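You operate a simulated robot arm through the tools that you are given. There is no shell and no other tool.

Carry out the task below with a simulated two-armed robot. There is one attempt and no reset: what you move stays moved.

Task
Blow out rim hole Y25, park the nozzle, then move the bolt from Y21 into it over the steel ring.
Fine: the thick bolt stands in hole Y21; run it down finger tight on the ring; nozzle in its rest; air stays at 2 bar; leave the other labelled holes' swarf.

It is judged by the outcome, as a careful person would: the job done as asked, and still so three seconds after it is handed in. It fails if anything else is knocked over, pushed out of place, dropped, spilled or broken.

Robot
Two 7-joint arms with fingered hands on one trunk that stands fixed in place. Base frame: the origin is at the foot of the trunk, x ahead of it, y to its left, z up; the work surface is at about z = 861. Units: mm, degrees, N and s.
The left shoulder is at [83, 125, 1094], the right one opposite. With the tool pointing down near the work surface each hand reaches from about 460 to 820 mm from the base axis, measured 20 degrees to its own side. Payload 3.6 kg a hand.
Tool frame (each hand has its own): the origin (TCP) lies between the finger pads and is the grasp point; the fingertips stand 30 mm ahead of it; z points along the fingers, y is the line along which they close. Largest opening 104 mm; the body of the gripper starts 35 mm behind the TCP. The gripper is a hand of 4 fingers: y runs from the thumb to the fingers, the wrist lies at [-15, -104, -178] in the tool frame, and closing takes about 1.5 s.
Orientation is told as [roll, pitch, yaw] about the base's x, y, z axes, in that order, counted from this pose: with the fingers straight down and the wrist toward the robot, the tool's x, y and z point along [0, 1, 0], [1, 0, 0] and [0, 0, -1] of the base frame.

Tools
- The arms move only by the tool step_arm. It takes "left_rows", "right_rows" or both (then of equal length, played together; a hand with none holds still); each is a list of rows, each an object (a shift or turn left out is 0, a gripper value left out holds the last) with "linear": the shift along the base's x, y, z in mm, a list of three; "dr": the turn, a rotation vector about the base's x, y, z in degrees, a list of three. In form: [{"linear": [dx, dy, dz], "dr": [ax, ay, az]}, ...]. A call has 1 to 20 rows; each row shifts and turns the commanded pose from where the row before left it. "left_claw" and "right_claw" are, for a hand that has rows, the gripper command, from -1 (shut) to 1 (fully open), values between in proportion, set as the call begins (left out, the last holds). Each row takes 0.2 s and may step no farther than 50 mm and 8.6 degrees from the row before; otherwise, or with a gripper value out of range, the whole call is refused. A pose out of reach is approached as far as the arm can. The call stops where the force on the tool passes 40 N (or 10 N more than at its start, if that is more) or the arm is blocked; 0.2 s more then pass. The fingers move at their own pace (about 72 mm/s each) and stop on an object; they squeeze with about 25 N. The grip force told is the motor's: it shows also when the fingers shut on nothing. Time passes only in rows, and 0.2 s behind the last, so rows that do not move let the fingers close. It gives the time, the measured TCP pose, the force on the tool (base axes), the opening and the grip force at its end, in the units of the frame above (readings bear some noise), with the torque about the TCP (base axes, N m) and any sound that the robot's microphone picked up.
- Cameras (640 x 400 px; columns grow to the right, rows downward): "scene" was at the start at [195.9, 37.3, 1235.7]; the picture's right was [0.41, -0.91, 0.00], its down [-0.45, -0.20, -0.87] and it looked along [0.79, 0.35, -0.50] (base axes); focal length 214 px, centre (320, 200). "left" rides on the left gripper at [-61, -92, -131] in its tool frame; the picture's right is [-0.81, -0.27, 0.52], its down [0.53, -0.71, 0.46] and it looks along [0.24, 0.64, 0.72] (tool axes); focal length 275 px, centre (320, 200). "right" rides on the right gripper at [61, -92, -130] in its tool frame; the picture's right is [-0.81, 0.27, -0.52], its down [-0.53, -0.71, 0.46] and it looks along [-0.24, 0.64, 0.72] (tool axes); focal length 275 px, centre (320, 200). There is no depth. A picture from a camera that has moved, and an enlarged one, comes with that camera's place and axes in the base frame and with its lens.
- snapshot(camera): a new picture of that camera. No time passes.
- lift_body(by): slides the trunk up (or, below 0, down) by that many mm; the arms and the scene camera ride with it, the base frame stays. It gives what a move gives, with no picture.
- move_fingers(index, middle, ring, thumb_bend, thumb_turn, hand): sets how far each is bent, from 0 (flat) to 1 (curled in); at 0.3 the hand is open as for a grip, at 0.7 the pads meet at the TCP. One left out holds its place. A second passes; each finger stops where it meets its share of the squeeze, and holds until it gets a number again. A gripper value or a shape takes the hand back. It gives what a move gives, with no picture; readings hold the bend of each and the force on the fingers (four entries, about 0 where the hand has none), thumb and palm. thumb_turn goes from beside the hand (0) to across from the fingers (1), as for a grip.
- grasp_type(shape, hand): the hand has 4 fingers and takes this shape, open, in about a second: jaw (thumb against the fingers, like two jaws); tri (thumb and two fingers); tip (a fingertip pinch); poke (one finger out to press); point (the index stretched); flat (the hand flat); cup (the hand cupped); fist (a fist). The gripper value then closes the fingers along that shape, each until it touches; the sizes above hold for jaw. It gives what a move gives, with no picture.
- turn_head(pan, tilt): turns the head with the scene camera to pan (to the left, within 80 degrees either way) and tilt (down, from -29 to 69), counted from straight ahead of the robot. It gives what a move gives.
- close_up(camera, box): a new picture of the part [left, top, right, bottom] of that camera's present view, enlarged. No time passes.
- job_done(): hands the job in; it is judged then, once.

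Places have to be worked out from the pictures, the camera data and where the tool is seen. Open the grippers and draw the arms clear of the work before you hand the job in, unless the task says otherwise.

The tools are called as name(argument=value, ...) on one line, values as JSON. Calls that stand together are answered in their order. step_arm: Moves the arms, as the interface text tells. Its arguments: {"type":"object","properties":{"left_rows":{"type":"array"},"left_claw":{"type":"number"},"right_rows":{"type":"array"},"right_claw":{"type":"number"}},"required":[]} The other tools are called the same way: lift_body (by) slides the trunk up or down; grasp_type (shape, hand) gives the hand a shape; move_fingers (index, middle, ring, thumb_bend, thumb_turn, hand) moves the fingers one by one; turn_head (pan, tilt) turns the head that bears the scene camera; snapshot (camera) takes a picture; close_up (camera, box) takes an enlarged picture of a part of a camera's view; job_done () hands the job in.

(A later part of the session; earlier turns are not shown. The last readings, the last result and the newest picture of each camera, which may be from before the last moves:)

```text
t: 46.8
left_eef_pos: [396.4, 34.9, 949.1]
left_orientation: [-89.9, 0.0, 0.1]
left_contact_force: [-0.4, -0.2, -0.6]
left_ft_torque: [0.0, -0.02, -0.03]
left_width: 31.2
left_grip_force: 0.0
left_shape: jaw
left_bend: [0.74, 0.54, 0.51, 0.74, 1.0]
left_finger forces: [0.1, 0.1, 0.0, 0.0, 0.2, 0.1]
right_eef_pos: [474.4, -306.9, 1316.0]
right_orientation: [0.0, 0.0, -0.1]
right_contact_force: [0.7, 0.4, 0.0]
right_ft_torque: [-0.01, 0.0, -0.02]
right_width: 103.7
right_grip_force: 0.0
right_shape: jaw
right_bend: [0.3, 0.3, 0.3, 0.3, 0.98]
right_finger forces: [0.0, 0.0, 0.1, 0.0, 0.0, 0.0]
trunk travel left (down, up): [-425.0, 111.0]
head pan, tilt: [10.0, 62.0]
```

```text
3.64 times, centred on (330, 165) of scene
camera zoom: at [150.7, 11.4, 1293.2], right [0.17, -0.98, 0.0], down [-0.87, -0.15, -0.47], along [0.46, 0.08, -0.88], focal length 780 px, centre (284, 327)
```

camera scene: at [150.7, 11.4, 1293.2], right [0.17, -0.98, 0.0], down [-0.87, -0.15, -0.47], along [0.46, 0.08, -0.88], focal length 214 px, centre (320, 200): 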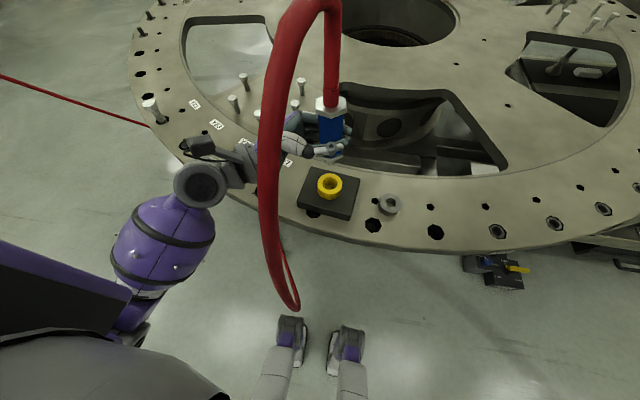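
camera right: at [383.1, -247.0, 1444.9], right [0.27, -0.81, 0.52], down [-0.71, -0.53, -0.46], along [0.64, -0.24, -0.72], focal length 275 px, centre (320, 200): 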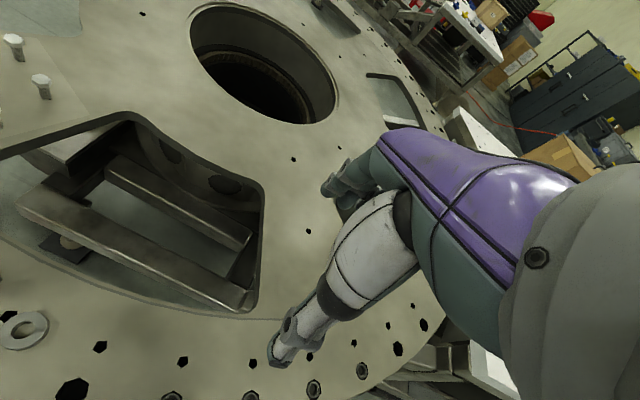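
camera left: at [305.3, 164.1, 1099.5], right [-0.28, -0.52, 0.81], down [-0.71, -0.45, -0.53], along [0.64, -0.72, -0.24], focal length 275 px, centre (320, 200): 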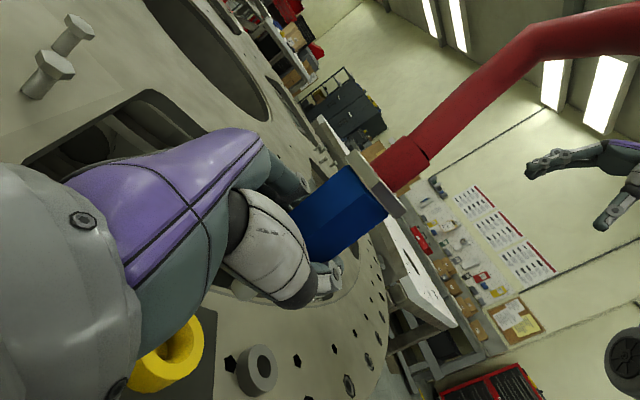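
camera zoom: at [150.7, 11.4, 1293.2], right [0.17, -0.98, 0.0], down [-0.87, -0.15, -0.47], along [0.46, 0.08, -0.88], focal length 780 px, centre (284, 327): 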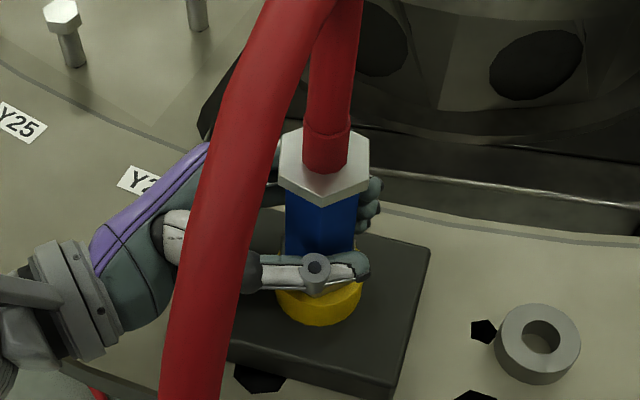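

The nozzle settled back upright in the cup. I open fully and then withdraw straight back to the left.

step_arm(left_rows=[{}, {}, {}, {}, {}, {}, {}], left_claw=1)

close_up(camera="scene", box=[280, 110, 380, 220])

```text
t: 48.4
left_eef_pos: [395.9, 35.1, 949.0]
left_orientation: [-89.9, 0.1, 0.0]
left_contact_force: [-0.5, -0.6, -0.8]
left_ft_torque: [0.02, -0.01, 0.0]
left_width: 103.8
left_grip_force: 0.1
left_shape: jaw
left_bend: [0.3, 0.3, 0.3, 0.3, 0.98]
left_finger forces: [0.0, 0.0, 0.0, 0.0, 0.1, 0.0]
right_eef_pos: [474.0, -308.2, 1314.3]
right_orientation: [0.0, 0.1, 0.0]
right_contact_force: [0.8, 0.2, 0.9]
right_ft_torque: [-0.01, -0.01, -0.03]
right_width: 103.9
right_grip_force: 0.0
right_shape: jaw
right_bend: [0.3, 0.3, 0.3, 0.3, 0.98]
right_finger forces: [0.0, 0.0, 0.0, 0.1, 0.0, 0.1]
trunk travel left (down, up): [-425.0, 111.0]
head pan, tilt: [10.0, 62.0]
```

```text
3.64 times, centred on (330, 165) of scene
camera zoom: at [150.7, 11.4, 1293.2], right [0.17, -0.98, 0.0], down [-0.87, -0.15, -0.47], along [0.46, 0.08, -0.88], focal length 780 px, centre (284, 327)
```

zoom: 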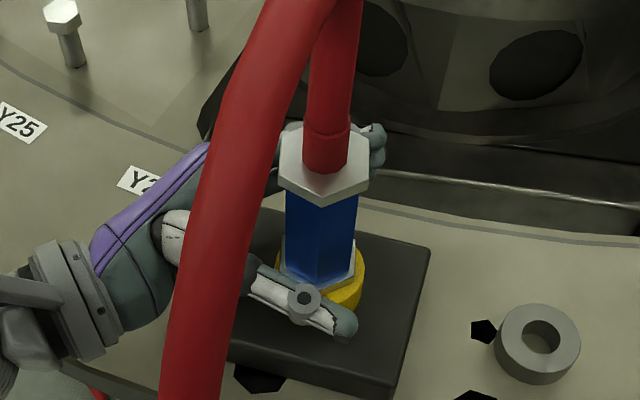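

The nozzle stands in its rest and the hand is open. I withdraw to the left, lift, and turn the hand back upright at a clear place.

step_arm(left_rows=[{"linear": [0, 15, 0]}, {"linear": [0, 25, 0]}, {"linear": [0, 30, 0]}, {"linear": [0, 35, 0]}, {"linear": [0, 40, 10]}, {"linear": [0, 40, 30]}, {"linear": [0, 30, 40]}, {"linear": [0, 30, 40]}, {}])

snapshot(camera="scene")

close_up(camera="scene", box=[280, 110, 420, 230])

```text
t: 50.4
left_eef_pos: [395.6, 281.0, 1071.3]
left_orientation: [-89.9, 0.0, 0.0]
left_contact_force: [0.5, 0.1, -0.2]
left_ft_torque: [-0.01, 0.03, -0.03]
left_width: 103.7
left_grip_force: 0.1
left_shape: jaw
left_bend: [0.3, 0.3, 0.3, 0.3, 0.98]
left_finger forces: [0.1, 0.0, 0.0, 0.0, 0.0, 0.0]
right_eef_pos: [475.2, -308.3, 1312.6]
right_orientation: [0.0, 0.0, 0.0]
right_contact_force: [0.4, -0.3, -0.1]
right_ft_torque: [0.04, -0.04, -0.01]
right_width: 103.5
right_grip_force: 0.1
right_shape: jaw
right_bend: [0.3, 0.3, 0.3, 0.3, 0.98]
right_finger forces: [0.0, 0.0, 0.0, 0.1, 0.0, 0.0]
trunk travel left (down, up): [-425.0, 111.0]
head pan, tilt: [10.0, 62.0]
```

```text
taken
camera scene: at [150.7, 11.3, 1293.2], right [0.17, -0.98, 0.0], down [-0.87, -0.15, -0.47], along [0.46, 0.08, -0.88], focal length 214 px, centre (320, 200)
```

scene: 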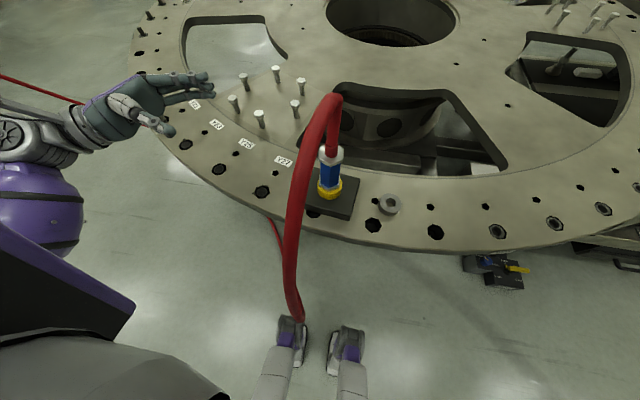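

```text
3.33 times, centred on (350, 170) of scene
camera zoom: at [150.7, 11.3, 1293.2], right [0.17, -0.98, 0.0], down [-0.87, -0.15, -0.47], along [0.46, 0.08, -0.88], focal length 715 px, centre (220, 300)
```

zoom: 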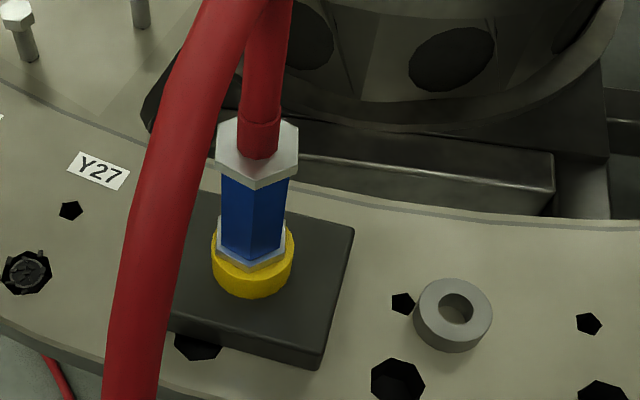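

Nozzle parked as before. Now I check the holes: Y25 clean, Y23 and Y27 with swarf.

close_up(camera="scene", box=[160, 120, 290, 210])

snapshot(camera="left")

```text
4.44 times, centred on (225, 165) of scene
camera zoom: at [150.7, 11.3, 1293.2], right [0.17, -0.98, 0.0], down [-0.87, -0.15, -0.47], along [0.46, 0.08, -0.88], focal length 953 px, centre (742, 356)
```

zoom: 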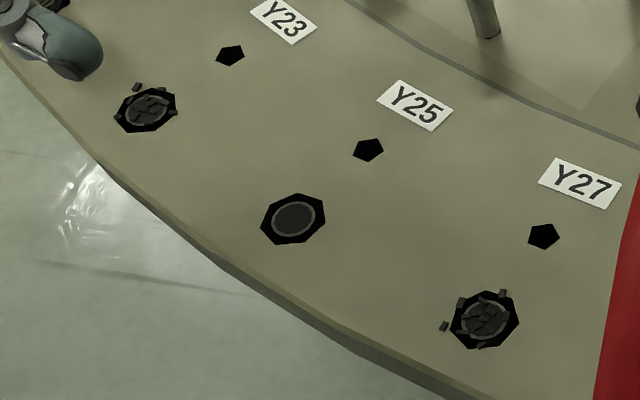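

```text
taken
camera left: at [304.1, 409.2, 1133.5], right [-0.28, -0.52, 0.81], down [-0.71, -0.45, -0.53], along [0.64, -0.72, -0.24], focal length 275 px, centre (320, 200)
```

left: 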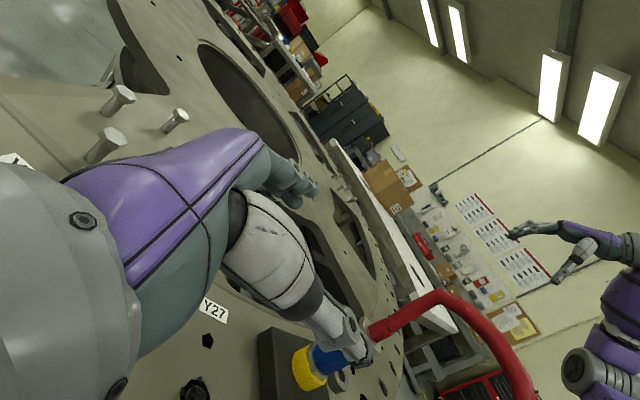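

Y25 is clean with its threaded insert visible; Y23 and Y27 keep their swarf. Next is the ring with the right hand; I raise the trunk more so the arms come from above, clear of the hose, and turn the left hand upright out of the way.

step_arm(left_rows=[{"linear": [0, 20, 10], "dr": [8.2, 0, 0]}, {"linear": [0, 20, 10], "dr": [8.2, 0, 0]}, {"linear": [0, 20, 10], "dr": [8.2, 0, 0]}, {"linear": [0, 20, 10], "dr": [8.2, 0, 0]}, {"linear": [0, 20, 10], "dr": [8.2, 0, 0]}, {"linear": [0, 20, 0], "dr": [8.2, 0, 0]}, {"linear": [0, 20, 0], "dr": [8.2, 0, 0]}, {"linear": [0, 20, 0], "dr": [8.2, 0, 0]}, {"linear": [0, 20, 0], "dr": [8.2, 0, 0]}, {"linear": [0, 20, 0], "dr": [8.1, 0, 0]}, {"linear": [0, 20, 0], "dr": [8, 0, 0]}])

lift_body(by=100)

snapshot(camera="scene")

snapshot(camera="left")

```text
t: 52.8
left_eef_pos: [396.2, 500.5, 1118.8]
left_orientation: [0.1, 0.1, -0.1]
left_contact_force: [0.5, 0.5, -0.3]
left_ft_torque: [0.01, -0.01, 0.0]
left_width: 103.5
left_grip_force: 0.1
left_shape: jaw
left_bend: [0.3, 0.3, 0.3, 0.3, 0.98]
left_finger forces: [0.1, 0.0, 0.0, 0.0, 0.1, 0.1]
right_eef_pos: [475.0, -306.5, 1314.1]
right_orientation: [0.0, 0.0, -0.1]
right_contact_force: [-0.4, -1.1, -0.7]
right_ft_torque: [-0.01, 0.02, 0.0]
right_width: 103.8
right_grip_force: 0.2
right_shape: jaw
right_bend: [0.3, 0.3, 0.3, 0.3, 0.98]
right_finger forces: [0.1, 0.1, 0.0, 0.0, 0.1, 0.0]
trunk travel left (down, up): [-425.0, 111.0]
head pan, tilt: [10.0, 62.0]
```

```text
t: 54.1
left_eef_pos: [395.8, 499.0, 1218.3]
left_orientation: [-0.1, 0.1, -0.1]
left_contact_force: [0.4, 0.8, 0.1]
left_ft_torque: [0.01, -0.01, 0.01]
left_width: 103.6
left_grip_force: 0.1
left_shape: jaw
left_bend: [0.3, 0.3, 0.3, 0.3, 0.98]
left_finger forces: [0.0, 0.0, 0.1, 0.0, 0.1, 0.0]
right_eef_pos: [474.9, -307.6, 1414.5]
right_orientation: [0.0, 0.1, -0.1]
right_contact_force: [0.3, 0.0, -0.5]
right_ft_torque: [0.01, 0.02, 0.01]
right_width: 103.6
right_grip_force: 0.1
right_shape: jaw
right_bend: [0.3, 0.3, 0.3, 0.3, 0.98]
right_finger forces: [0.1, 0.0, 0.1, 0.0, 0.0, 0.1]
trunk travel left (down, up): [-525.0, 11.0]
head pan, tilt: [10.0, 62.0]
```

```text
taken
camera scene: at [79.8, 11.4, 1406.8], right [0.17, -0.98, 0.0], down [-0.87, -0.15, -0.47], along [0.46, 0.08, -0.88], focal length 214 px, centre (320, 200)
```

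scene: 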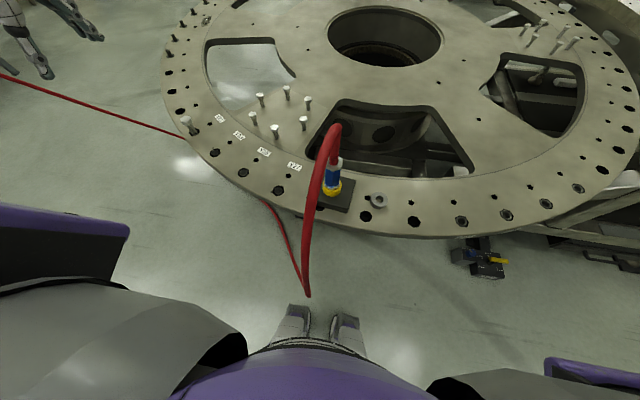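

```text
taken
camera left: at [304.1, 437.3, 1349.8], right [-0.28, -0.81, -0.52], down [-0.71, 0.53, -0.45], along [0.64, 0.24, -0.73], focal length 275 px, centre (320, 200)
```

left: 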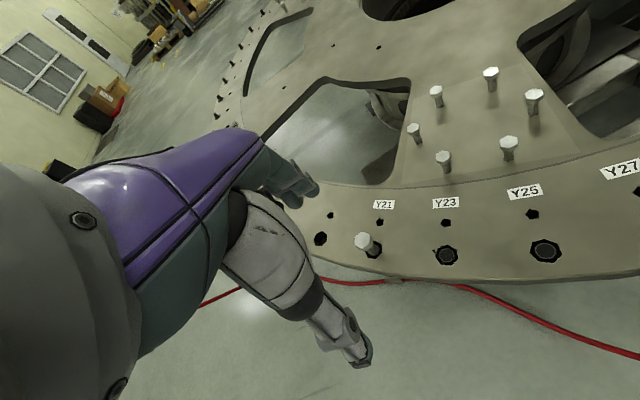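

From the left camera Y25 is confirmed near [418, 311] and the bolt axis near [549, 532]. Now I bring the right hand above the ring at about [388, −101], high enough to stay clear.

step_arm(right_rows=[{"linear": [-10, 20, -45]}, {"linear": [-10, 22, -44]}, {"linear": [-10, 22, -44]}, {"linear": [-10, 22, -44]}, {"linear": [-10, 22, -44]}, {"linear": [-10, 22, -44]}, {"linear": [-10, 22, -44]}, {"linear": [-10, 22, -44]}, {"linear": [-7, 22, -44]}, {"linear": [0, 10, -10]}, {}], right_claw=0.6)

snapshot(camera="scene")

snapshot(camera="right")

```text
refused: row 1 steps farther than a row can; nothing moved
```

```text
taken
camera scene: at [79.8, 11.4, 1406.8], right [0.17, -0.98, 0.0], down [-0.87, -0.15, -0.47], along [0.46, 0.08, -0.88], focal length 214 px, centre (320, 200)
```

scene: 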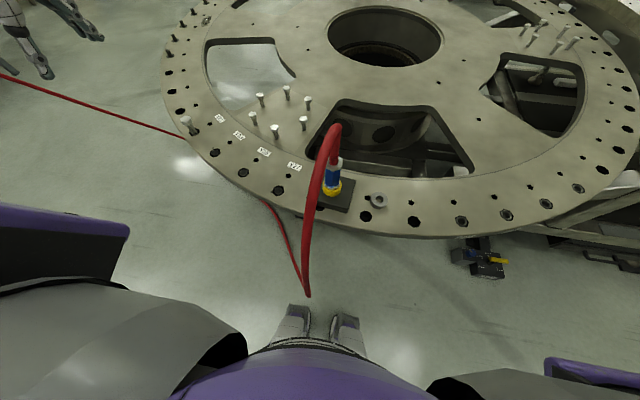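

```text
taken
camera right: at [384.4, -247.1, 1543.8], right [0.28, -0.81, 0.52], down [-0.72, -0.53, -0.45], along [0.64, -0.24, -0.73], focal length 275 px, centre (320, 200)
```

right: 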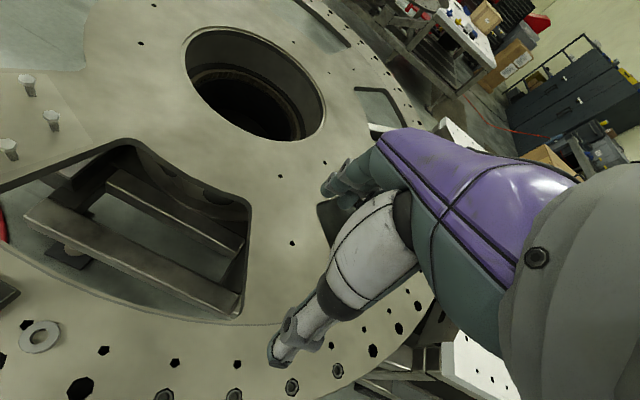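

The rows were slightly over 50 mm, so nothing moved; I repeat with smaller steps.

step_arm(right_rows=[{"linear": [-9, 20, -38]}, {"linear": [-9, 20, -38]}, {"linear": [-9, 20, -38]}, {"linear": [-9, 20, -38]}, {"linear": [-9, 20, -38]}, {"linear": [-9, 20, -38]}, {"linear": [-9, 20, -38]}, {"linear": [-9, 20, -38]}, {"linear": [-8, 20, -38]}, {"linear": [-7, 20, -38]}, {"linear": [0, 6, -34]}, {}], right_claw=0.6)

snapshot(camera="scene")

snapshot(camera="right")

```text
t: 56.7
left_eef_pos: [395.5, 498.4, 1219.8]
left_orientation: [0.1, 0.0, -0.1]
left_contact_force: [-0.6, -0.2, -0.9]
left_ft_torque: [0.02, -0.01, -0.01]
left_width: 103.8
left_grip_force: 0.1
left_shape: jaw
left_bend: [0.3, 0.3, 0.3, 0.3, 0.98]
left_finger forces: [0.1, 0.1, 0.0, 0.0, 0.0, 0.0]
right_eef_pos: [387.7, -100.9, 1000.1]
right_orientation: [0.0, 0.0, -0.1]
right_contact_force: [-0.2, -0.4, 0.8]
right_ft_torque: [0.0, 0.0, 0.03]
right_width: 83.2
right_grip_force: 0.1
right_shape: jaw
right_bend: [0.27, 0.34, 0.32, 0.49, 0.99]
right_finger forces: [0.0, 0.0, 0.1, 0.1, 0.0, 0.0]
trunk travel left (down, up): [-525.0, 11.0]
head pan, tilt: [10.0, 62.0]
```

```text
taken
camera scene: at [79.1, 11.6, 1406.9], right [0.17, -0.98, 0.0], down [-0.87, -0.15, -0.47], along [0.46, 0.08, -0.88], focal length 214 px, centre (320, 200)
```

scene: 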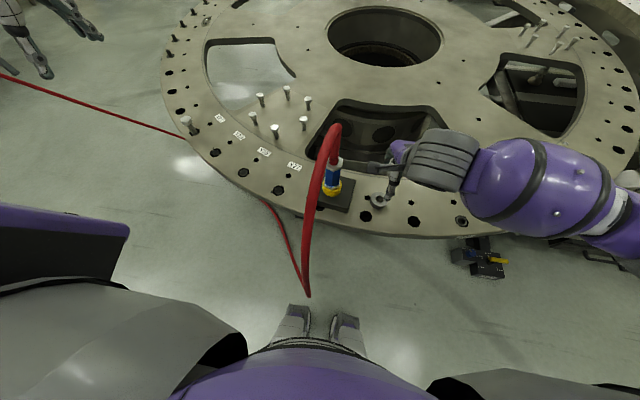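

```text
taken
camera right: at [295.8, -39.7, 1131.4], right [0.27, -0.81, 0.52], down [-0.71, -0.53, -0.46], along [0.64, -0.24, -0.72], focal length 275 px, centre (320, 200)
```

right: 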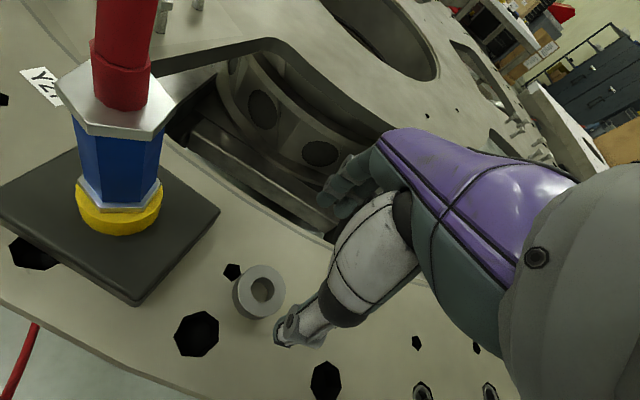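

The ring is at about [387, −101.5] in both views, directly under the right hand. I descend to about 25 mm above grip height and check the finger clearance.

step_arm(right_rows=[{"linear": [0, -0.5, -20]}, {"linear": [0, 0, -20]}, {"linear": [0, 0, -20]}, {"linear": [0, 0, -15]}, {}])

close_up(camera="scene", box=[310, 130, 450, 230])

close_up(camera="right", box=[100, 120, 460, 400])

```text
t: 57.9
left_eef_pos: [396.6, 499.1, 1219.1]
left_orientation: [0.0, 0.0, 0.0]
left_contact_force: [-0.1, -0.2, 0.1]
left_ft_torque: [-0.03, -0.02, -0.01]
left_width: 103.5
left_grip_force: 0.0
left_shape: jaw
left_bend: [0.3, 0.3, 0.3, 0.3, 0.98]
left_finger forces: [0.0, 0.0, 0.1, 0.0, 0.0, 0.1]
right_eef_pos: [387.3, -102.4, 926.0]
right_orientation: [0.1, 0.0, 0.0]
right_contact_force: [-0.3, 1.1, 0.3]
right_ft_torque: [0.0, -0.01, -0.01]
right_width: 83.6
right_grip_force: 0.0
right_shape: jaw
right_bend: [0.27, 0.34, 0.32, 0.49, 0.99]
right_finger forces: [0.1, 0.1, 0.0, 0.1, 0.0, 0.0]
trunk travel left (down, up): [-525.0, 11.0]
head pan, tilt: [10.0, 62.0]
```

```text
4.00 times, centred on (380, 180) of scene
camera zoom: at [79.1, 11.4, 1406.9], right [0.17, -0.98, 0.0], down [-0.87, -0.15, -0.47], along [0.46, 0.08, -0.88], focal length 858 px, centre (80, 280)
```

zoom: 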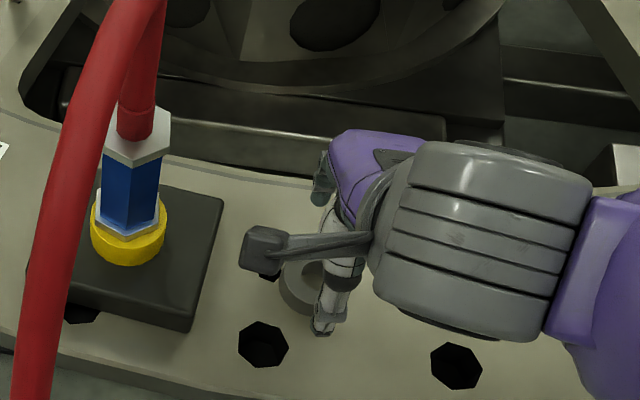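

```text
1.43 times, centred on (280, 260) of right
camera zoom: at [295.8, -42.0, 1057.3], right [0.27, -0.81, 0.52], down [-0.71, -0.53, -0.46], along [0.64, -0.24, -0.72], focal length 393 px, centre (377, 114)
```

zoom: 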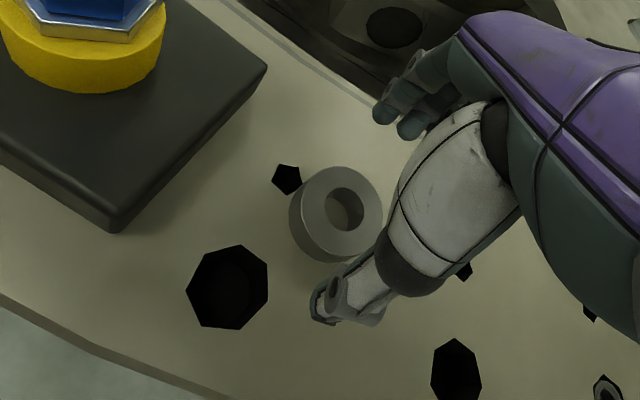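

Ring is between thumb and fingers, slightly to −y. I shift 1 mm and descend in small steps toward z≈898.

step_arm(right_rows=[{"linear": [0, -1, -8]}, {"linear": [0, 0, -8]}, {"linear": [0, 0, -6]}, {}])

close_up(camera="right", box=[100, 120, 460, 400])

close_up(camera="scene", box=[340, 150, 420, 230])

```text
t: 58.9
left_eef_pos: [395.5, 499.6, 1218.0]
left_orientation: [0.0, 0.0, -0.1]
left_contact_force: [1.0, -1.0, -0.5]
left_ft_torque: [-0.01, 0.03, -0.02]
left_width: 103.4
left_grip_force: 0.0
left_shape: jaw
left_bend: [0.3, 0.3, 0.3, 0.3, 0.98]
left_finger forces: [0.0, 0.0, 0.1, 0.0, 0.1, 0.0]
right_eef_pos: [386.0, -103.1, 904.8]
right_orientation: [0.0, 0.0, -0.1]
right_contact_force: [-0.5, 0.3, 0.8]
right_ft_torque: [-0.02, 0.0, -0.02]
right_width: 83.2
right_grip_force: 0.0
right_shape: jaw
right_bend: [0.27, 0.34, 0.32, 0.49, 0.99]
right_finger forces: [0.0, 0.0, 0.0, 0.0, 0.1, 0.0]
trunk travel left (down, up): [-525.0, 11.0]
head pan, tilt: [10.0, 62.0]
```

```text
1.43 times, centred on (280, 260) of right
camera zoom: at [295.5, -42.8, 1034.2], right [0.27, -0.81, 0.52], down [-0.71, -0.53, -0.46], along [0.64, -0.24, -0.72], focal length 393 px, centre (377, 114)
```

zoom: 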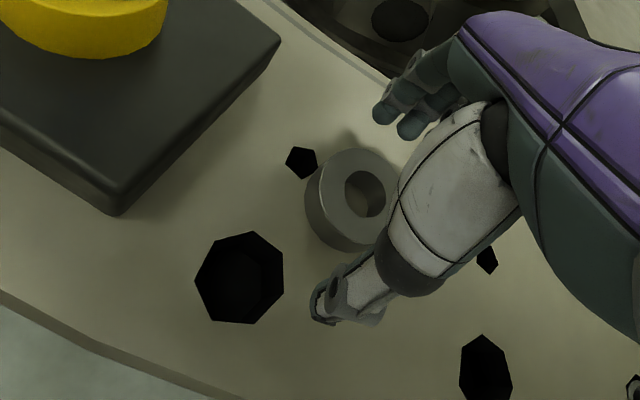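

```text
5.00 times, centred on (380, 190) of scene
camera zoom: at [79.1, 11.4, 1406.9], right [0.17, -0.98, 0.0], down [-0.87, -0.15, -0.47], along [0.46, 0.08, -0.88], focal length 1072 px, centre (20, 250)
```

zoom: 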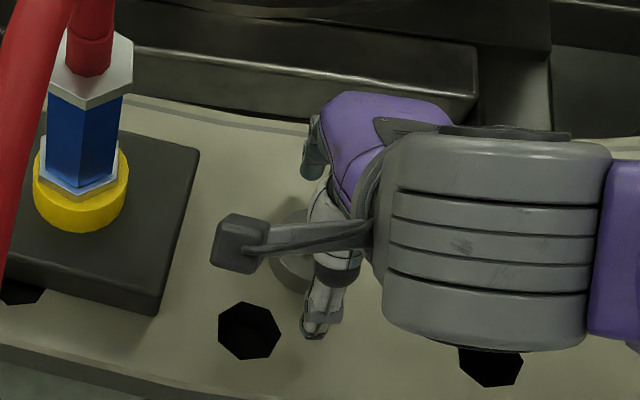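

Ring is centred between thumb and fingers. I go down another 8 mm and close gently.

step_arm(right_rows=[{"linear": [1, 0, -4]}, {"linear": [0, 0, -4]}, {}])

step_arm(right_rows=[{}, {}, {}, {}], right_claw=0.15)

close_up(camera="right", box=[100, 120, 460, 400])

```text
t: 59.7
left_eef_pos: [395.5, 499.9, 1219.6]
left_orientation: [-0.1, 0.0, -0.1]
left_contact_force: [0.1, 0.0, -0.8]
left_ft_torque: [0.01, -0.01, -0.03]
left_width: 104.0
left_grip_force: 0.1
left_shape: jaw
left_bend: [0.3, 0.3, 0.3, 0.3, 0.98]
left_finger forces: [0.1, 0.1, 0.0, 0.1, 0.0, 0.0]
right_eef_pos: [387.7, -102.8, 895.9]
right_orientation: [0.0, 0.0, -0.1]
right_contact_force: [-0.1, -0.1, 0.0]
right_ft_torque: [0.05, -0.01, -0.01]
right_width: 83.4
right_grip_force: 0.2
right_shape: jaw
right_bend: [0.27, 0.34, 0.32, 0.49, 0.99]
right_finger forces: [0.0, 0.0, 0.0, 0.1, 0.0, 0.0]
trunk travel left (down, up): [-525.0, 11.0]
head pan, tilt: [10.0, 62.0]
```

```text
t: 60.7
left_eef_pos: [395.1, 498.9, 1220.3]
left_orientation: [0.0, 0.0, -0.2]
left_contact_force: [-0.6, -0.5, 0.5]
left_ft_torque: [0.02, 0.0, 0.02]
left_width: 103.7
left_grip_force: 0.0
left_shape: jaw
left_bend: [0.3, 0.3, 0.3, 0.3, 0.98]
left_finger forces: [0.0, 0.1, 0.1, 0.0, 0.0, 0.1]
right_eef_pos: [388.3, -104.1, 895.1]
right_orientation: [0.1, 0.0, -0.1]
right_contact_force: [-0.2, 0.2, 0.3]
right_ft_torque: [0.0, 0.0, -0.01]
right_width: 60.3
right_grip_force: 0.0
right_shape: jaw
right_bend: [0.74, 0.41, 0.38, 0.66, 1.0]
right_finger forces: [0.1, 0.1, 0.1, 0.1, 0.0, 0.0]
trunk travel left (down, up): [-525.0, 11.0]
head pan, tilt: [10.0, 62.0]
```

```text
1.43 times, centred on (280, 260) of right
camera zoom: at [296.5, -42.5, 1026.5], right [0.27, -0.81, 0.52], down [-0.71, -0.53, -0.46], along [0.64, -0.24, -0.72], focal length 393 px, centre (377, 114)
```

zoom: 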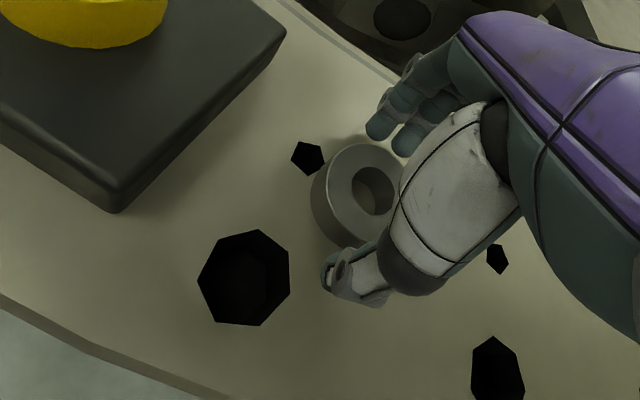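

No contact yet at 60 mm. I close further in small increments until the ring is held.

step_arm(right_rows=[{}, {}, {}], right_claw=-0.05)

close_up(camera="right", box=[100, 120, 460, 400])

```text
t: 61.5
left_eef_pos: [396.4, 500.6, 1219.1]
left_orientation: [0.0, 0.0, -0.2]
left_contact_force: [-0.5, 0.6, -0.2]
left_ft_torque: [0.0, -0.01, 0.01]
left_width: 103.9
left_grip_force: 0.0
left_shape: jaw
left_bend: [0.3, 0.3, 0.3, 0.3, 0.98]
left_finger forces: [0.0, 0.0, 0.1, 0.1, 0.1, 0.1]
right_eef_pos: [387.5, -103.3, 895.3]
right_orientation: [0.0, 0.0, 0.0]
right_contact_force: [-0.3, 0.8, -0.1]
right_ft_torque: [-0.02, 0.01, 0.02]
right_width: 49.8
right_grip_force: 0.0
right_shape: jaw
right_bend: [0.74, 0.45, 0.42, 0.71, 1.0]
right_finger forces: [0.1, 0.1, 0.0, 0.1, 0.0, 0.0]
trunk travel left (down, up): [-525.0, 11.0]
head pan, tilt: [10.0, 62.0]
```

```text
1.43 times, centred on (280, 260) of right
camera zoom: at [296.6, -42.5, 1026.5], right [0.27, -0.81, 0.52], down [-0.71, -0.53, -0.46], along [0.64, -0.24, -0.72], focal length 393 px, centre (377, 114)
```

zoom: 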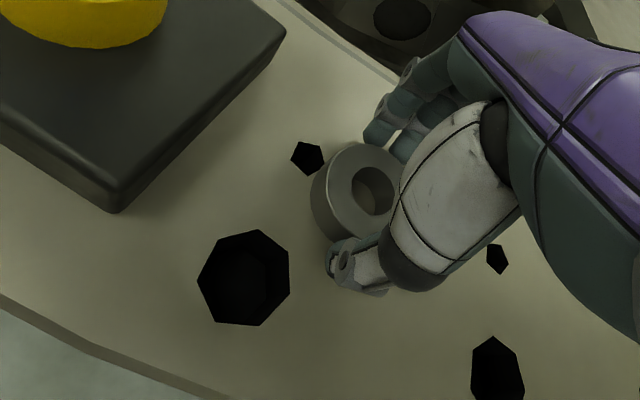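

Thumb and fingertips are nearly at the ring's sides. I keep closing.

step_arm(right_rows=[{}, {}, {}], right_claw=-0.25)

close_up(camera="right", box=[100, 120, 460, 400])

```text
t: 62.3
left_eef_pos: [396.2, 498.7, 1219.7]
left_orientation: [0.0, 0.1, -0.1]
left_contact_force: [0.7, 0.2, -1.1]
left_ft_torque: [-0.03, 0.0, 0.01]
left_width: 103.7
left_grip_force: 0.1
left_shape: jaw
left_bend: [0.3, 0.3, 0.3, 0.3, 0.98]
left_finger forces: [0.0, 0.0, 0.0, 0.0, 0.1, 0.1]
right_eef_pos: [388.0, -103.1, 895.6]
right_orientation: [-0.1, 0.1, -0.1]
right_contact_force: [-1.5, 0.4, -1.5]
right_ft_torque: [-0.01, -0.02, -0.05]
right_width: 40.8
right_grip_force: 24.9
right_shape: jaw
right_bend: [0.74, 0.5, 0.54, 0.73, 1.0]
right_finger forces: [13.6, 7.4, 0.0, 0.0, 21.3, 0.1]
trunk travel left (down, up): [-525.0, 11.0]
head pan, tilt: [10.0, 62.0]
```

```text
1.43 times, centred on (280, 260) of right
camera zoom: at [296.5, -42.6, 1026.4], right [0.27, -0.81, 0.52], down [-0.71, -0.53, -0.46], along [0.64, -0.24, -0.72], focal length 393 px, centre (377, 114)
```

zoom: 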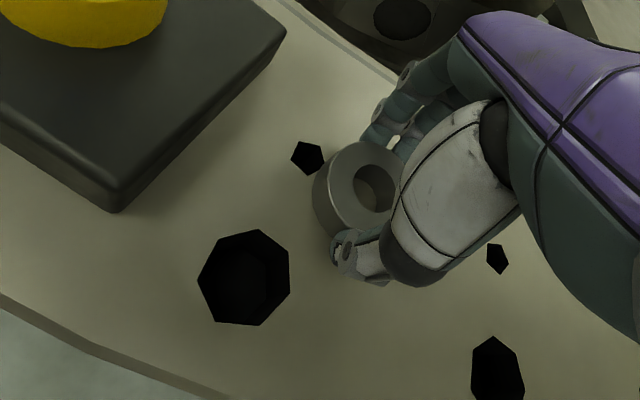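

The ring is gripped (index 13.6 N, middle 7.4 N, thumb 21 N). I lift it slightly to check that it holds level.

step_arm(right_rows=[{"linear": [0, 0, 5]}, {"linear": [0, 0, 10]}, {"linear": [0, 0, 15]}, {}])

close_up(camera="right", box=[100, 120, 460, 400])

```text
t: 63.3
left_eef_pos: [396.2, 500.0, 1219.3]
left_orientation: [0.0, 0.0, 0.0]
left_contact_force: [-0.6, -0.1, -0.3]
left_ft_torque: [0.04, 0.01, 0.02]
left_width: 103.8
left_grip_force: 0.1
left_shape: jaw
left_bend: [0.3, 0.3, 0.3, 0.3, 0.98]
left_finger forces: [0.1, 0.0, 0.1, 0.1, 0.0, 0.0]
right_eef_pos: [388.5, -104.0, 925.5]
right_orientation: [0.0, 0.0, 0.0]
right_contact_force: [0.5, -0.4, -1.9]
right_ft_torque: [-0.03, 0.02, 0.01]
right_width: 40.9
right_grip_force: 25.1
right_shape: jaw
right_bend: [0.74, 0.5, 0.54, 0.73, 1.0]
right_finger forces: [13.8, 7.4, 0.1, 0.1, 21.2, 0.0]
trunk travel left (down, up): [-525.0, 11.0]
head pan, tilt: [10.0, 62.0]
```

```text
1.43 times, centred on (280, 260) of right
camera zoom: at [297.0, -43.0, 1056.2], right [0.27, -0.81, 0.52], down [-0.71, -0.53, -0.46], along [0.64, -0.24, -0.72], focal length 393 px, centre (377, 114)
```

zoom: 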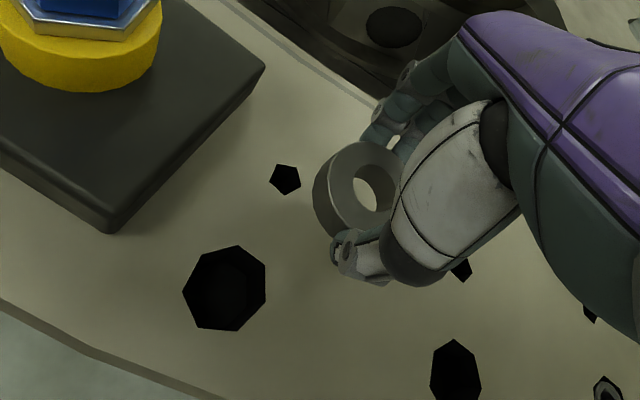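

The ring is held level. I raise it well above the hose loop, moving the left hand further out at the same time, then check before crossing.

step_arm(right_rows=[{"linear": [0, 0, 40]}, {"linear": [0, 0, 48]}, {"linear": [0, 0, 48]}, {"linear": [0, 0, 48]}, {"linear": [5, 0, 48]}, {"linear": [10, 0, 45]}, {}], left_rows=[{"linear": [0, 20, 0]}, {"linear": [0, 20, 0]}, {"linear": [0, 20, 0]}, {"linear": [0, 20, 0]}, {"linear": [0, 0, 0]}, {}, {}])

snapshot(camera="scene")

snapshot(camera="right")

```text
t: 64.9
left_eef_pos: [394.4, 579.1, 1219.8]
left_orientation: [0.1, 0.0, -0.2]
left_contact_force: [0.1, 0.3, -0.9]
left_ft_torque: [-0.02, 0.01, 0.0]
left_width: 103.6
left_grip_force: 0.1
left_shape: jaw
left_bend: [0.3, 0.3, 0.3, 0.3, 0.98]
left_finger forces: [0.0, 0.0, 0.0, 0.0, 0.0, 0.1]
right_eef_pos: [402.4, -104.7, 1204.4]
right_orientation: [0.1, 0.0, 0.1]
right_contact_force: [-0.2, -0.5, -2.5]
right_ft_torque: [-0.03, 0.03, 0.02]
right_width: 40.6
right_grip_force: 25.0
right_shape: jaw
right_bend: [0.74, 0.5, 0.54, 0.73, 1.0]
right_finger forces: [13.9, 7.5, 0.0, 0.1, 21.3, 0.1]
trunk travel left (down, up): [-525.0, 11.0]
head pan, tilt: [10.0, 62.0]
```

```text
taken
camera scene: at [79.3, 11.1, 1406.9], right [0.17, -0.98, 0.0], down [-0.87, -0.15, -0.47], along [0.46, 0.08, -0.88], focal length 214 px, centre (320, 200)
```

scene: 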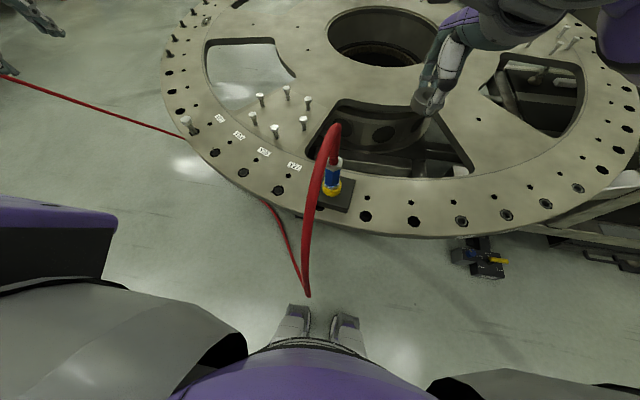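

```text
taken
camera right: at [312.2, -44.6, 1334.5], right [0.27, -0.81, 0.52], down [-0.71, -0.53, -0.46], along [0.64, -0.24, -0.73], focal length 275 px, centre (320, 200)
```

right: 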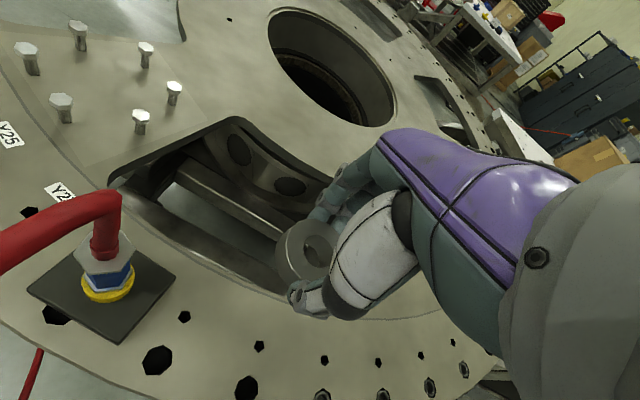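

Ring secure. I cross to the left above the hose in stages, watching the view.

step_arm(right_rows=[{"linear": [8, 35, 0]}, {"linear": [8, 40, 0]}, {"linear": [8, 40, 0]}, {"linear": [0, 40, 0]}, {"linear": [0, 40, 0]}, {}])

snapshot(camera="scene")

```text
t: 66.3
left_eef_pos: [394.8, 578.7, 1218.3]
left_orientation: [0.0, -0.1, -0.1]
left_contact_force: [1.1, -0.5, -0.2]
left_ft_torque: [-0.01, 0.05, 0.0]
left_width: 103.7
left_grip_force: 0.1
left_shape: jaw
left_bend: [0.3, 0.3, 0.3, 0.3, 0.98]
left_finger forces: [0.0, 0.0, 0.0, 0.1, 0.1, 0.1]
right_eef_pos: [428.6, 92.8, 1202.7]
right_orientation: [0.0, -0.1, -0.2]
right_contact_force: [0.3, 0.1, -1.7]
right_ft_torque: [0.03, 0.0, -0.02]
right_width: 40.5
right_grip_force: 25.1
right_shape: jaw
right_bend: [0.74, 0.5, 0.54, 0.73, 1.0]
right_finger forces: [13.8, 7.6, 0.0, 0.0, 21.2, 0.0]
trunk travel left (down, up): [-525.0, 11.0]
head pan, tilt: [10.0, 62.0]
```

```text
taken
camera scene: at [79.4, 10.5, 1406.9], right [0.17, -0.98, 0.0], down [-0.87, -0.15, -0.47], along [0.46, 0.08, -0.88], focal length 214 px, centre (320, 200)
```

scene: 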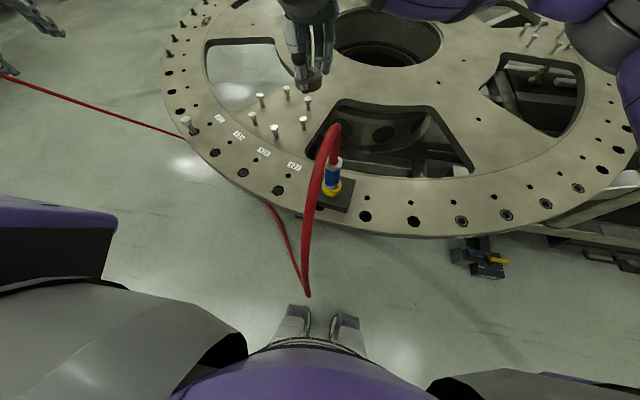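

Crossing is clear of hose and nozzle. I continue to above Y25.

step_arm(right_rows=[{"linear": [0, 40, 0]}, {"linear": [0, 45, 0]}, {"linear": [-3, 45, 0]}, {"linear": [-3, 45, 0]}, {"linear": [-3, 40, 0]}, {}, {}])

snapshot(camera="scene")

snapshot(camera="right")

snapshot(camera="left")

```text
t: 67.9
left_eef_pos: [395.1, 579.2, 1220.5]
left_orientation: [-0.1, 0.0, 0.0]
left_contact_force: [0.0, 0.0, 0.0]
left_ft_torque: [0.02, 0.01, 0.01]
left_width: 103.7
left_grip_force: 0.1
left_shape: jaw
left_bend: [0.3, 0.3, 0.3, 0.3, 0.98]
left_finger forces: [0.1, 0.1, 0.0, 0.1, 0.0, 0.0]
right_eef_pos: [422.9, 253.8, 1203.6]
right_orientation: [-0.1, 0.0, 0.0]
right_contact_force: [0.2, 0.0, -1.8]
right_ft_torque: [-0.01, 0.0, 0.03]
right_width: 40.3
right_grip_force: 24.8
right_shape: jaw
right_bend: [0.74, 0.5, 0.54, 0.73, 1.0]
right_finger forces: [13.7, 7.7, 0.0, 0.0, 21.3, 0.0]
right hand out of reach, approached as far as the arm can: row 4, 5
trunk travel left (down, up): [-525.0, 11.0]
head pan, tilt: [10.0, 62.0]
```

```text
taken
camera scene: at [79.4, 11.0, 1406.9], right [0.17, -0.98, 0.0], down [-0.87, -0.15, -0.47], along [0.46, 0.08, -0.88], focal length 214 px, centre (320, 200)
```

scene: 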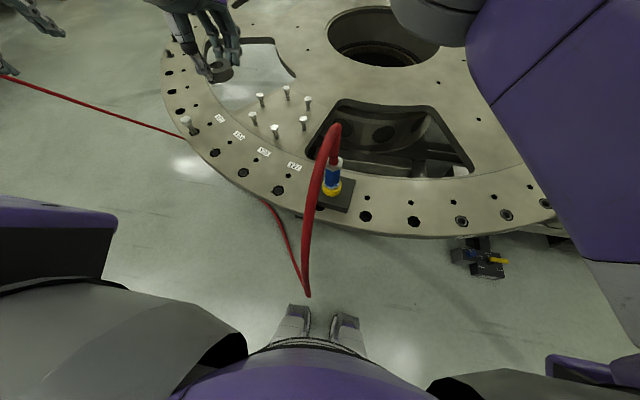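

```text
taken
camera right: at [331.6, 315.2, 1334.8], right [0.27, -0.81, 0.52], down [-0.71, -0.53, -0.46], along [0.64, -0.24, -0.72], focal length 275 px, centre (320, 200)
```

right: 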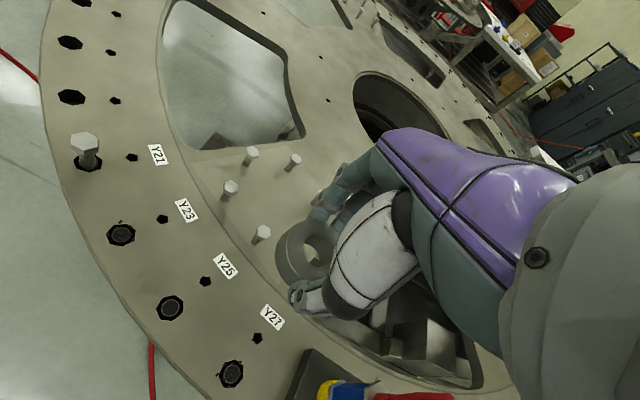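

```text
taken
camera left: at [302.5, 516.6, 1350.8], right [-0.28, -0.81, -0.52], down [-0.71, 0.53, -0.46], along [0.64, 0.24, -0.72], focal length 275 px, centre (320, 200)
```

left: 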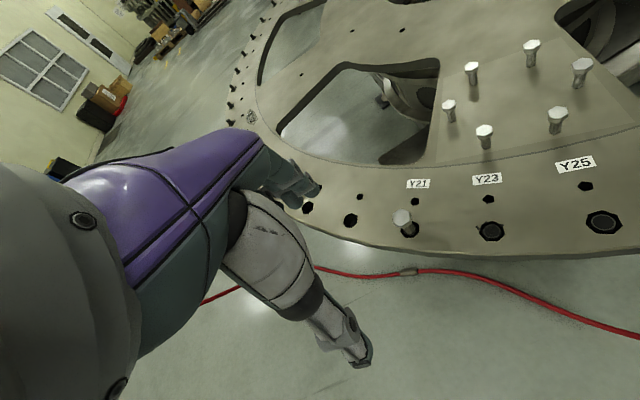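

At yaw 0 the right arm can't quite get to Y25 (stopped near y=254). I yaw the hand about 48° so the wrist trails toward its own shoulder, which needs less reach; the ring is round, so this doesn't matter for it.

step_arm(right_rows=[{"linear": [0, -30, 0], "dr": [0, 0, 6]}, {"linear": [0, -20, 0], "dr": [0, 0, 6]}, {"dr": [0, 0, 6]}, {"dr": [0, 0, 6]}, {"dr": [0, 0, 6]}, {"dr": [0, 0, 6]}, {"dr": [0, 0, 6]}, {"dr": [0, 0, 6]}, {}])

snapshot(camera="scene")

snapshot(camera="right")

```text
t: 69.9
left_eef_pos: [393.8, 579.2, 1219.5]
left_orientation: [0.0, 0.0, -0.1]
left_contact_force: [-0.9, 0.3, -0.3]
left_ft_torque: [-0.01, 0.0, -0.03]
left_width: 103.8
left_grip_force: 0.1
left_shape: jaw
left_bend: [0.3, 0.3, 0.3, 0.3, 0.98]
left_finger forces: [0.0, 0.0, 0.1, 0.1, 0.1, 0.0]
right_eef_pos: [421.6, 205.4, 1200.5]
right_orientation: [0.0, -0.1, 48.1]
right_contact_force: [-0.2, 0.3, -2.3]
right_ft_torque: [-0.01, -0.01, -0.02]
right_width: 40.2
right_grip_force: 24.9
right_shape: jaw
right_bend: [0.74, 0.5, 0.54, 0.73, 1.0]
right_finger forces: [13.8, 7.8, 0.1, 0.1, 21.1, 0.0]
trunk travel left (down, up): [-525.0, 11.0]
head pan, tilt: [10.0, 62.0]
```

```text
taken
camera scene: at [79.1, 11.6, 1406.9], right [0.17, -0.98, 0.0], down [-0.87, -0.15, -0.47], along [0.46, 0.08, -0.88], focal length 214 px, centre (320, 200)
```

scene: 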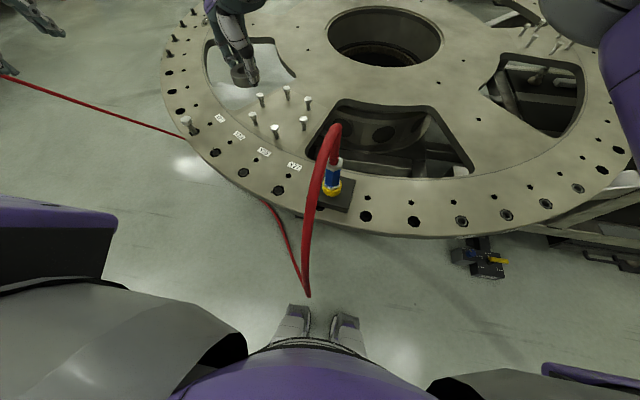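

```text
taken
camera right: at [315.4, 177.3, 1331.6], right [0.79, -0.34, 0.52], down [-0.08, -0.89, -0.46], along [0.61, 0.32, -0.72], focal length 275 px, centre (320, 200)
```

right: 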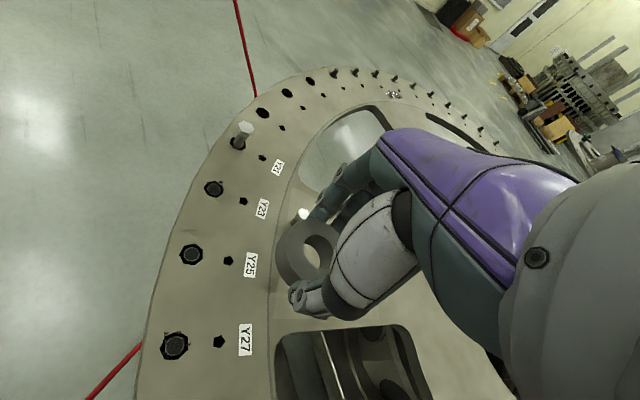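

Yaw 48° reached. I move the remaining ~107 mm to above Y25.

step_arm(right_rows=[{"linear": [0, 30, 0]}, {"linear": [0, 40, 0]}, {"linear": [-1, 35, 0]}, {}])

snapshot(camera="scene")

snapshot(camera="right")

```text
t: 70.9
left_eef_pos: [394.8, 579.2, 1219.5]
left_orientation: [0.0, 0.1, 0.0]
left_contact_force: [-0.8, 0.2, -0.5]
left_ft_torque: [0.03, -0.04, 0.0]
left_width: 103.6
left_grip_force: 0.0
left_shape: jaw
left_bend: [0.3, 0.3, 0.3, 0.3, 0.98]
left_finger forces: [0.1, 0.1, 0.1, 0.0, 0.0, 0.0]
right_eef_pos: [423.9, 310.0, 1200.5]
right_orientation: [0.1, 0.0, 47.9]
right_contact_force: [0.5, -1.2, -2.7]
right_ft_torque: [0.02, -0.02, 0.0]
right_width: 40.2
right_grip_force: 25.2
right_shape: jaw
right_bend: [0.74, 0.5, 0.54, 0.73, 1.0]
right_finger forces: [14.0, 8.0, 0.0, 0.0, 21.2, 0.1]
trunk travel left (down, up): [-525.0, 11.0]
head pan, tilt: [10.0, 62.0]
```

```text
taken
camera scene: at [79.5, 10.8, 1406.9], right [0.17, -0.98, 0.0], down [-0.87, -0.15, -0.47], along [0.46, 0.08, -0.88], focal length 214 px, centre (320, 200)
```

scene: 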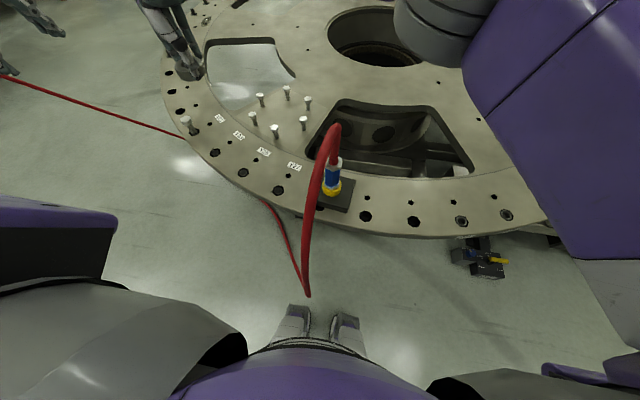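

```text
taken
camera right: at [316.8, 281.6, 1331.4], right [0.79, -0.34, 0.52], down [-0.08, -0.89, -0.46], along [0.61, 0.32, -0.72], focal length 275 px, centre (320, 200)
```

right: 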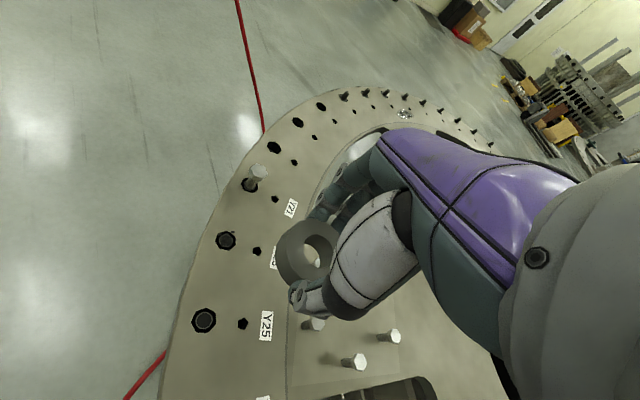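

The ring is above Y25. I descend in stages, checking where the forearm passes relative to nozzle and hose.

step_arm(right_rows=[{"linear": [-2, 2, -40]}, {"linear": [0, 0, -40]}, {"linear": [0, 0, -40]}, {}])

snapshot(camera="scene")

```text
t: 71.9
left_eef_pos: [393.5, 579.2, 1220.7]
left_orientation: [0.0, 0.0, -0.2]
left_contact_force: [0.3, 0.3, -0.7]
left_ft_torque: [0.01, 0.03, 0.02]
left_width: 103.6
left_grip_force: 0.0
left_shape: jaw
left_bend: [0.3, 0.3, 0.3, 0.3, 0.98]
left_finger forces: [0.0, 0.0, 0.0, 0.0, 0.0, 0.0]
right_eef_pos: [421.5, 313.9, 1081.5]
right_orientation: [0.0, 0.0, 47.9]
right_contact_force: [-0.5, 0.0, -1.2]
right_ft_torque: [0.0, 0.01, -0.01]
right_width: 40.4
right_grip_force: 24.9
right_shape: jaw
right_bend: [0.74, 0.5, 0.54, 0.73, 1.0]
right_finger forces: [13.9, 7.7, 0.0, 0.0, 21.0, 0.1]
trunk travel left (down, up): [-525.0, 11.0]
head pan, tilt: [10.0, 62.0]
```

```text
taken
camera scene: at [79.0, 11.3, 1407.0], right [0.17, -0.98, 0.0], down [-0.87, -0.15, -0.47], along [0.46, 0.08, -0.88], focal length 214 px, centre (320, 200)
```

scene: 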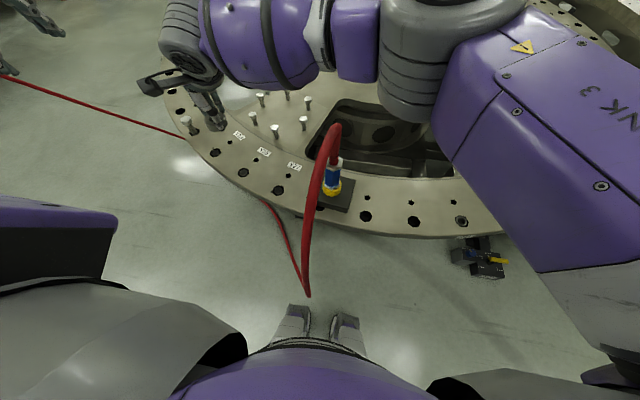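

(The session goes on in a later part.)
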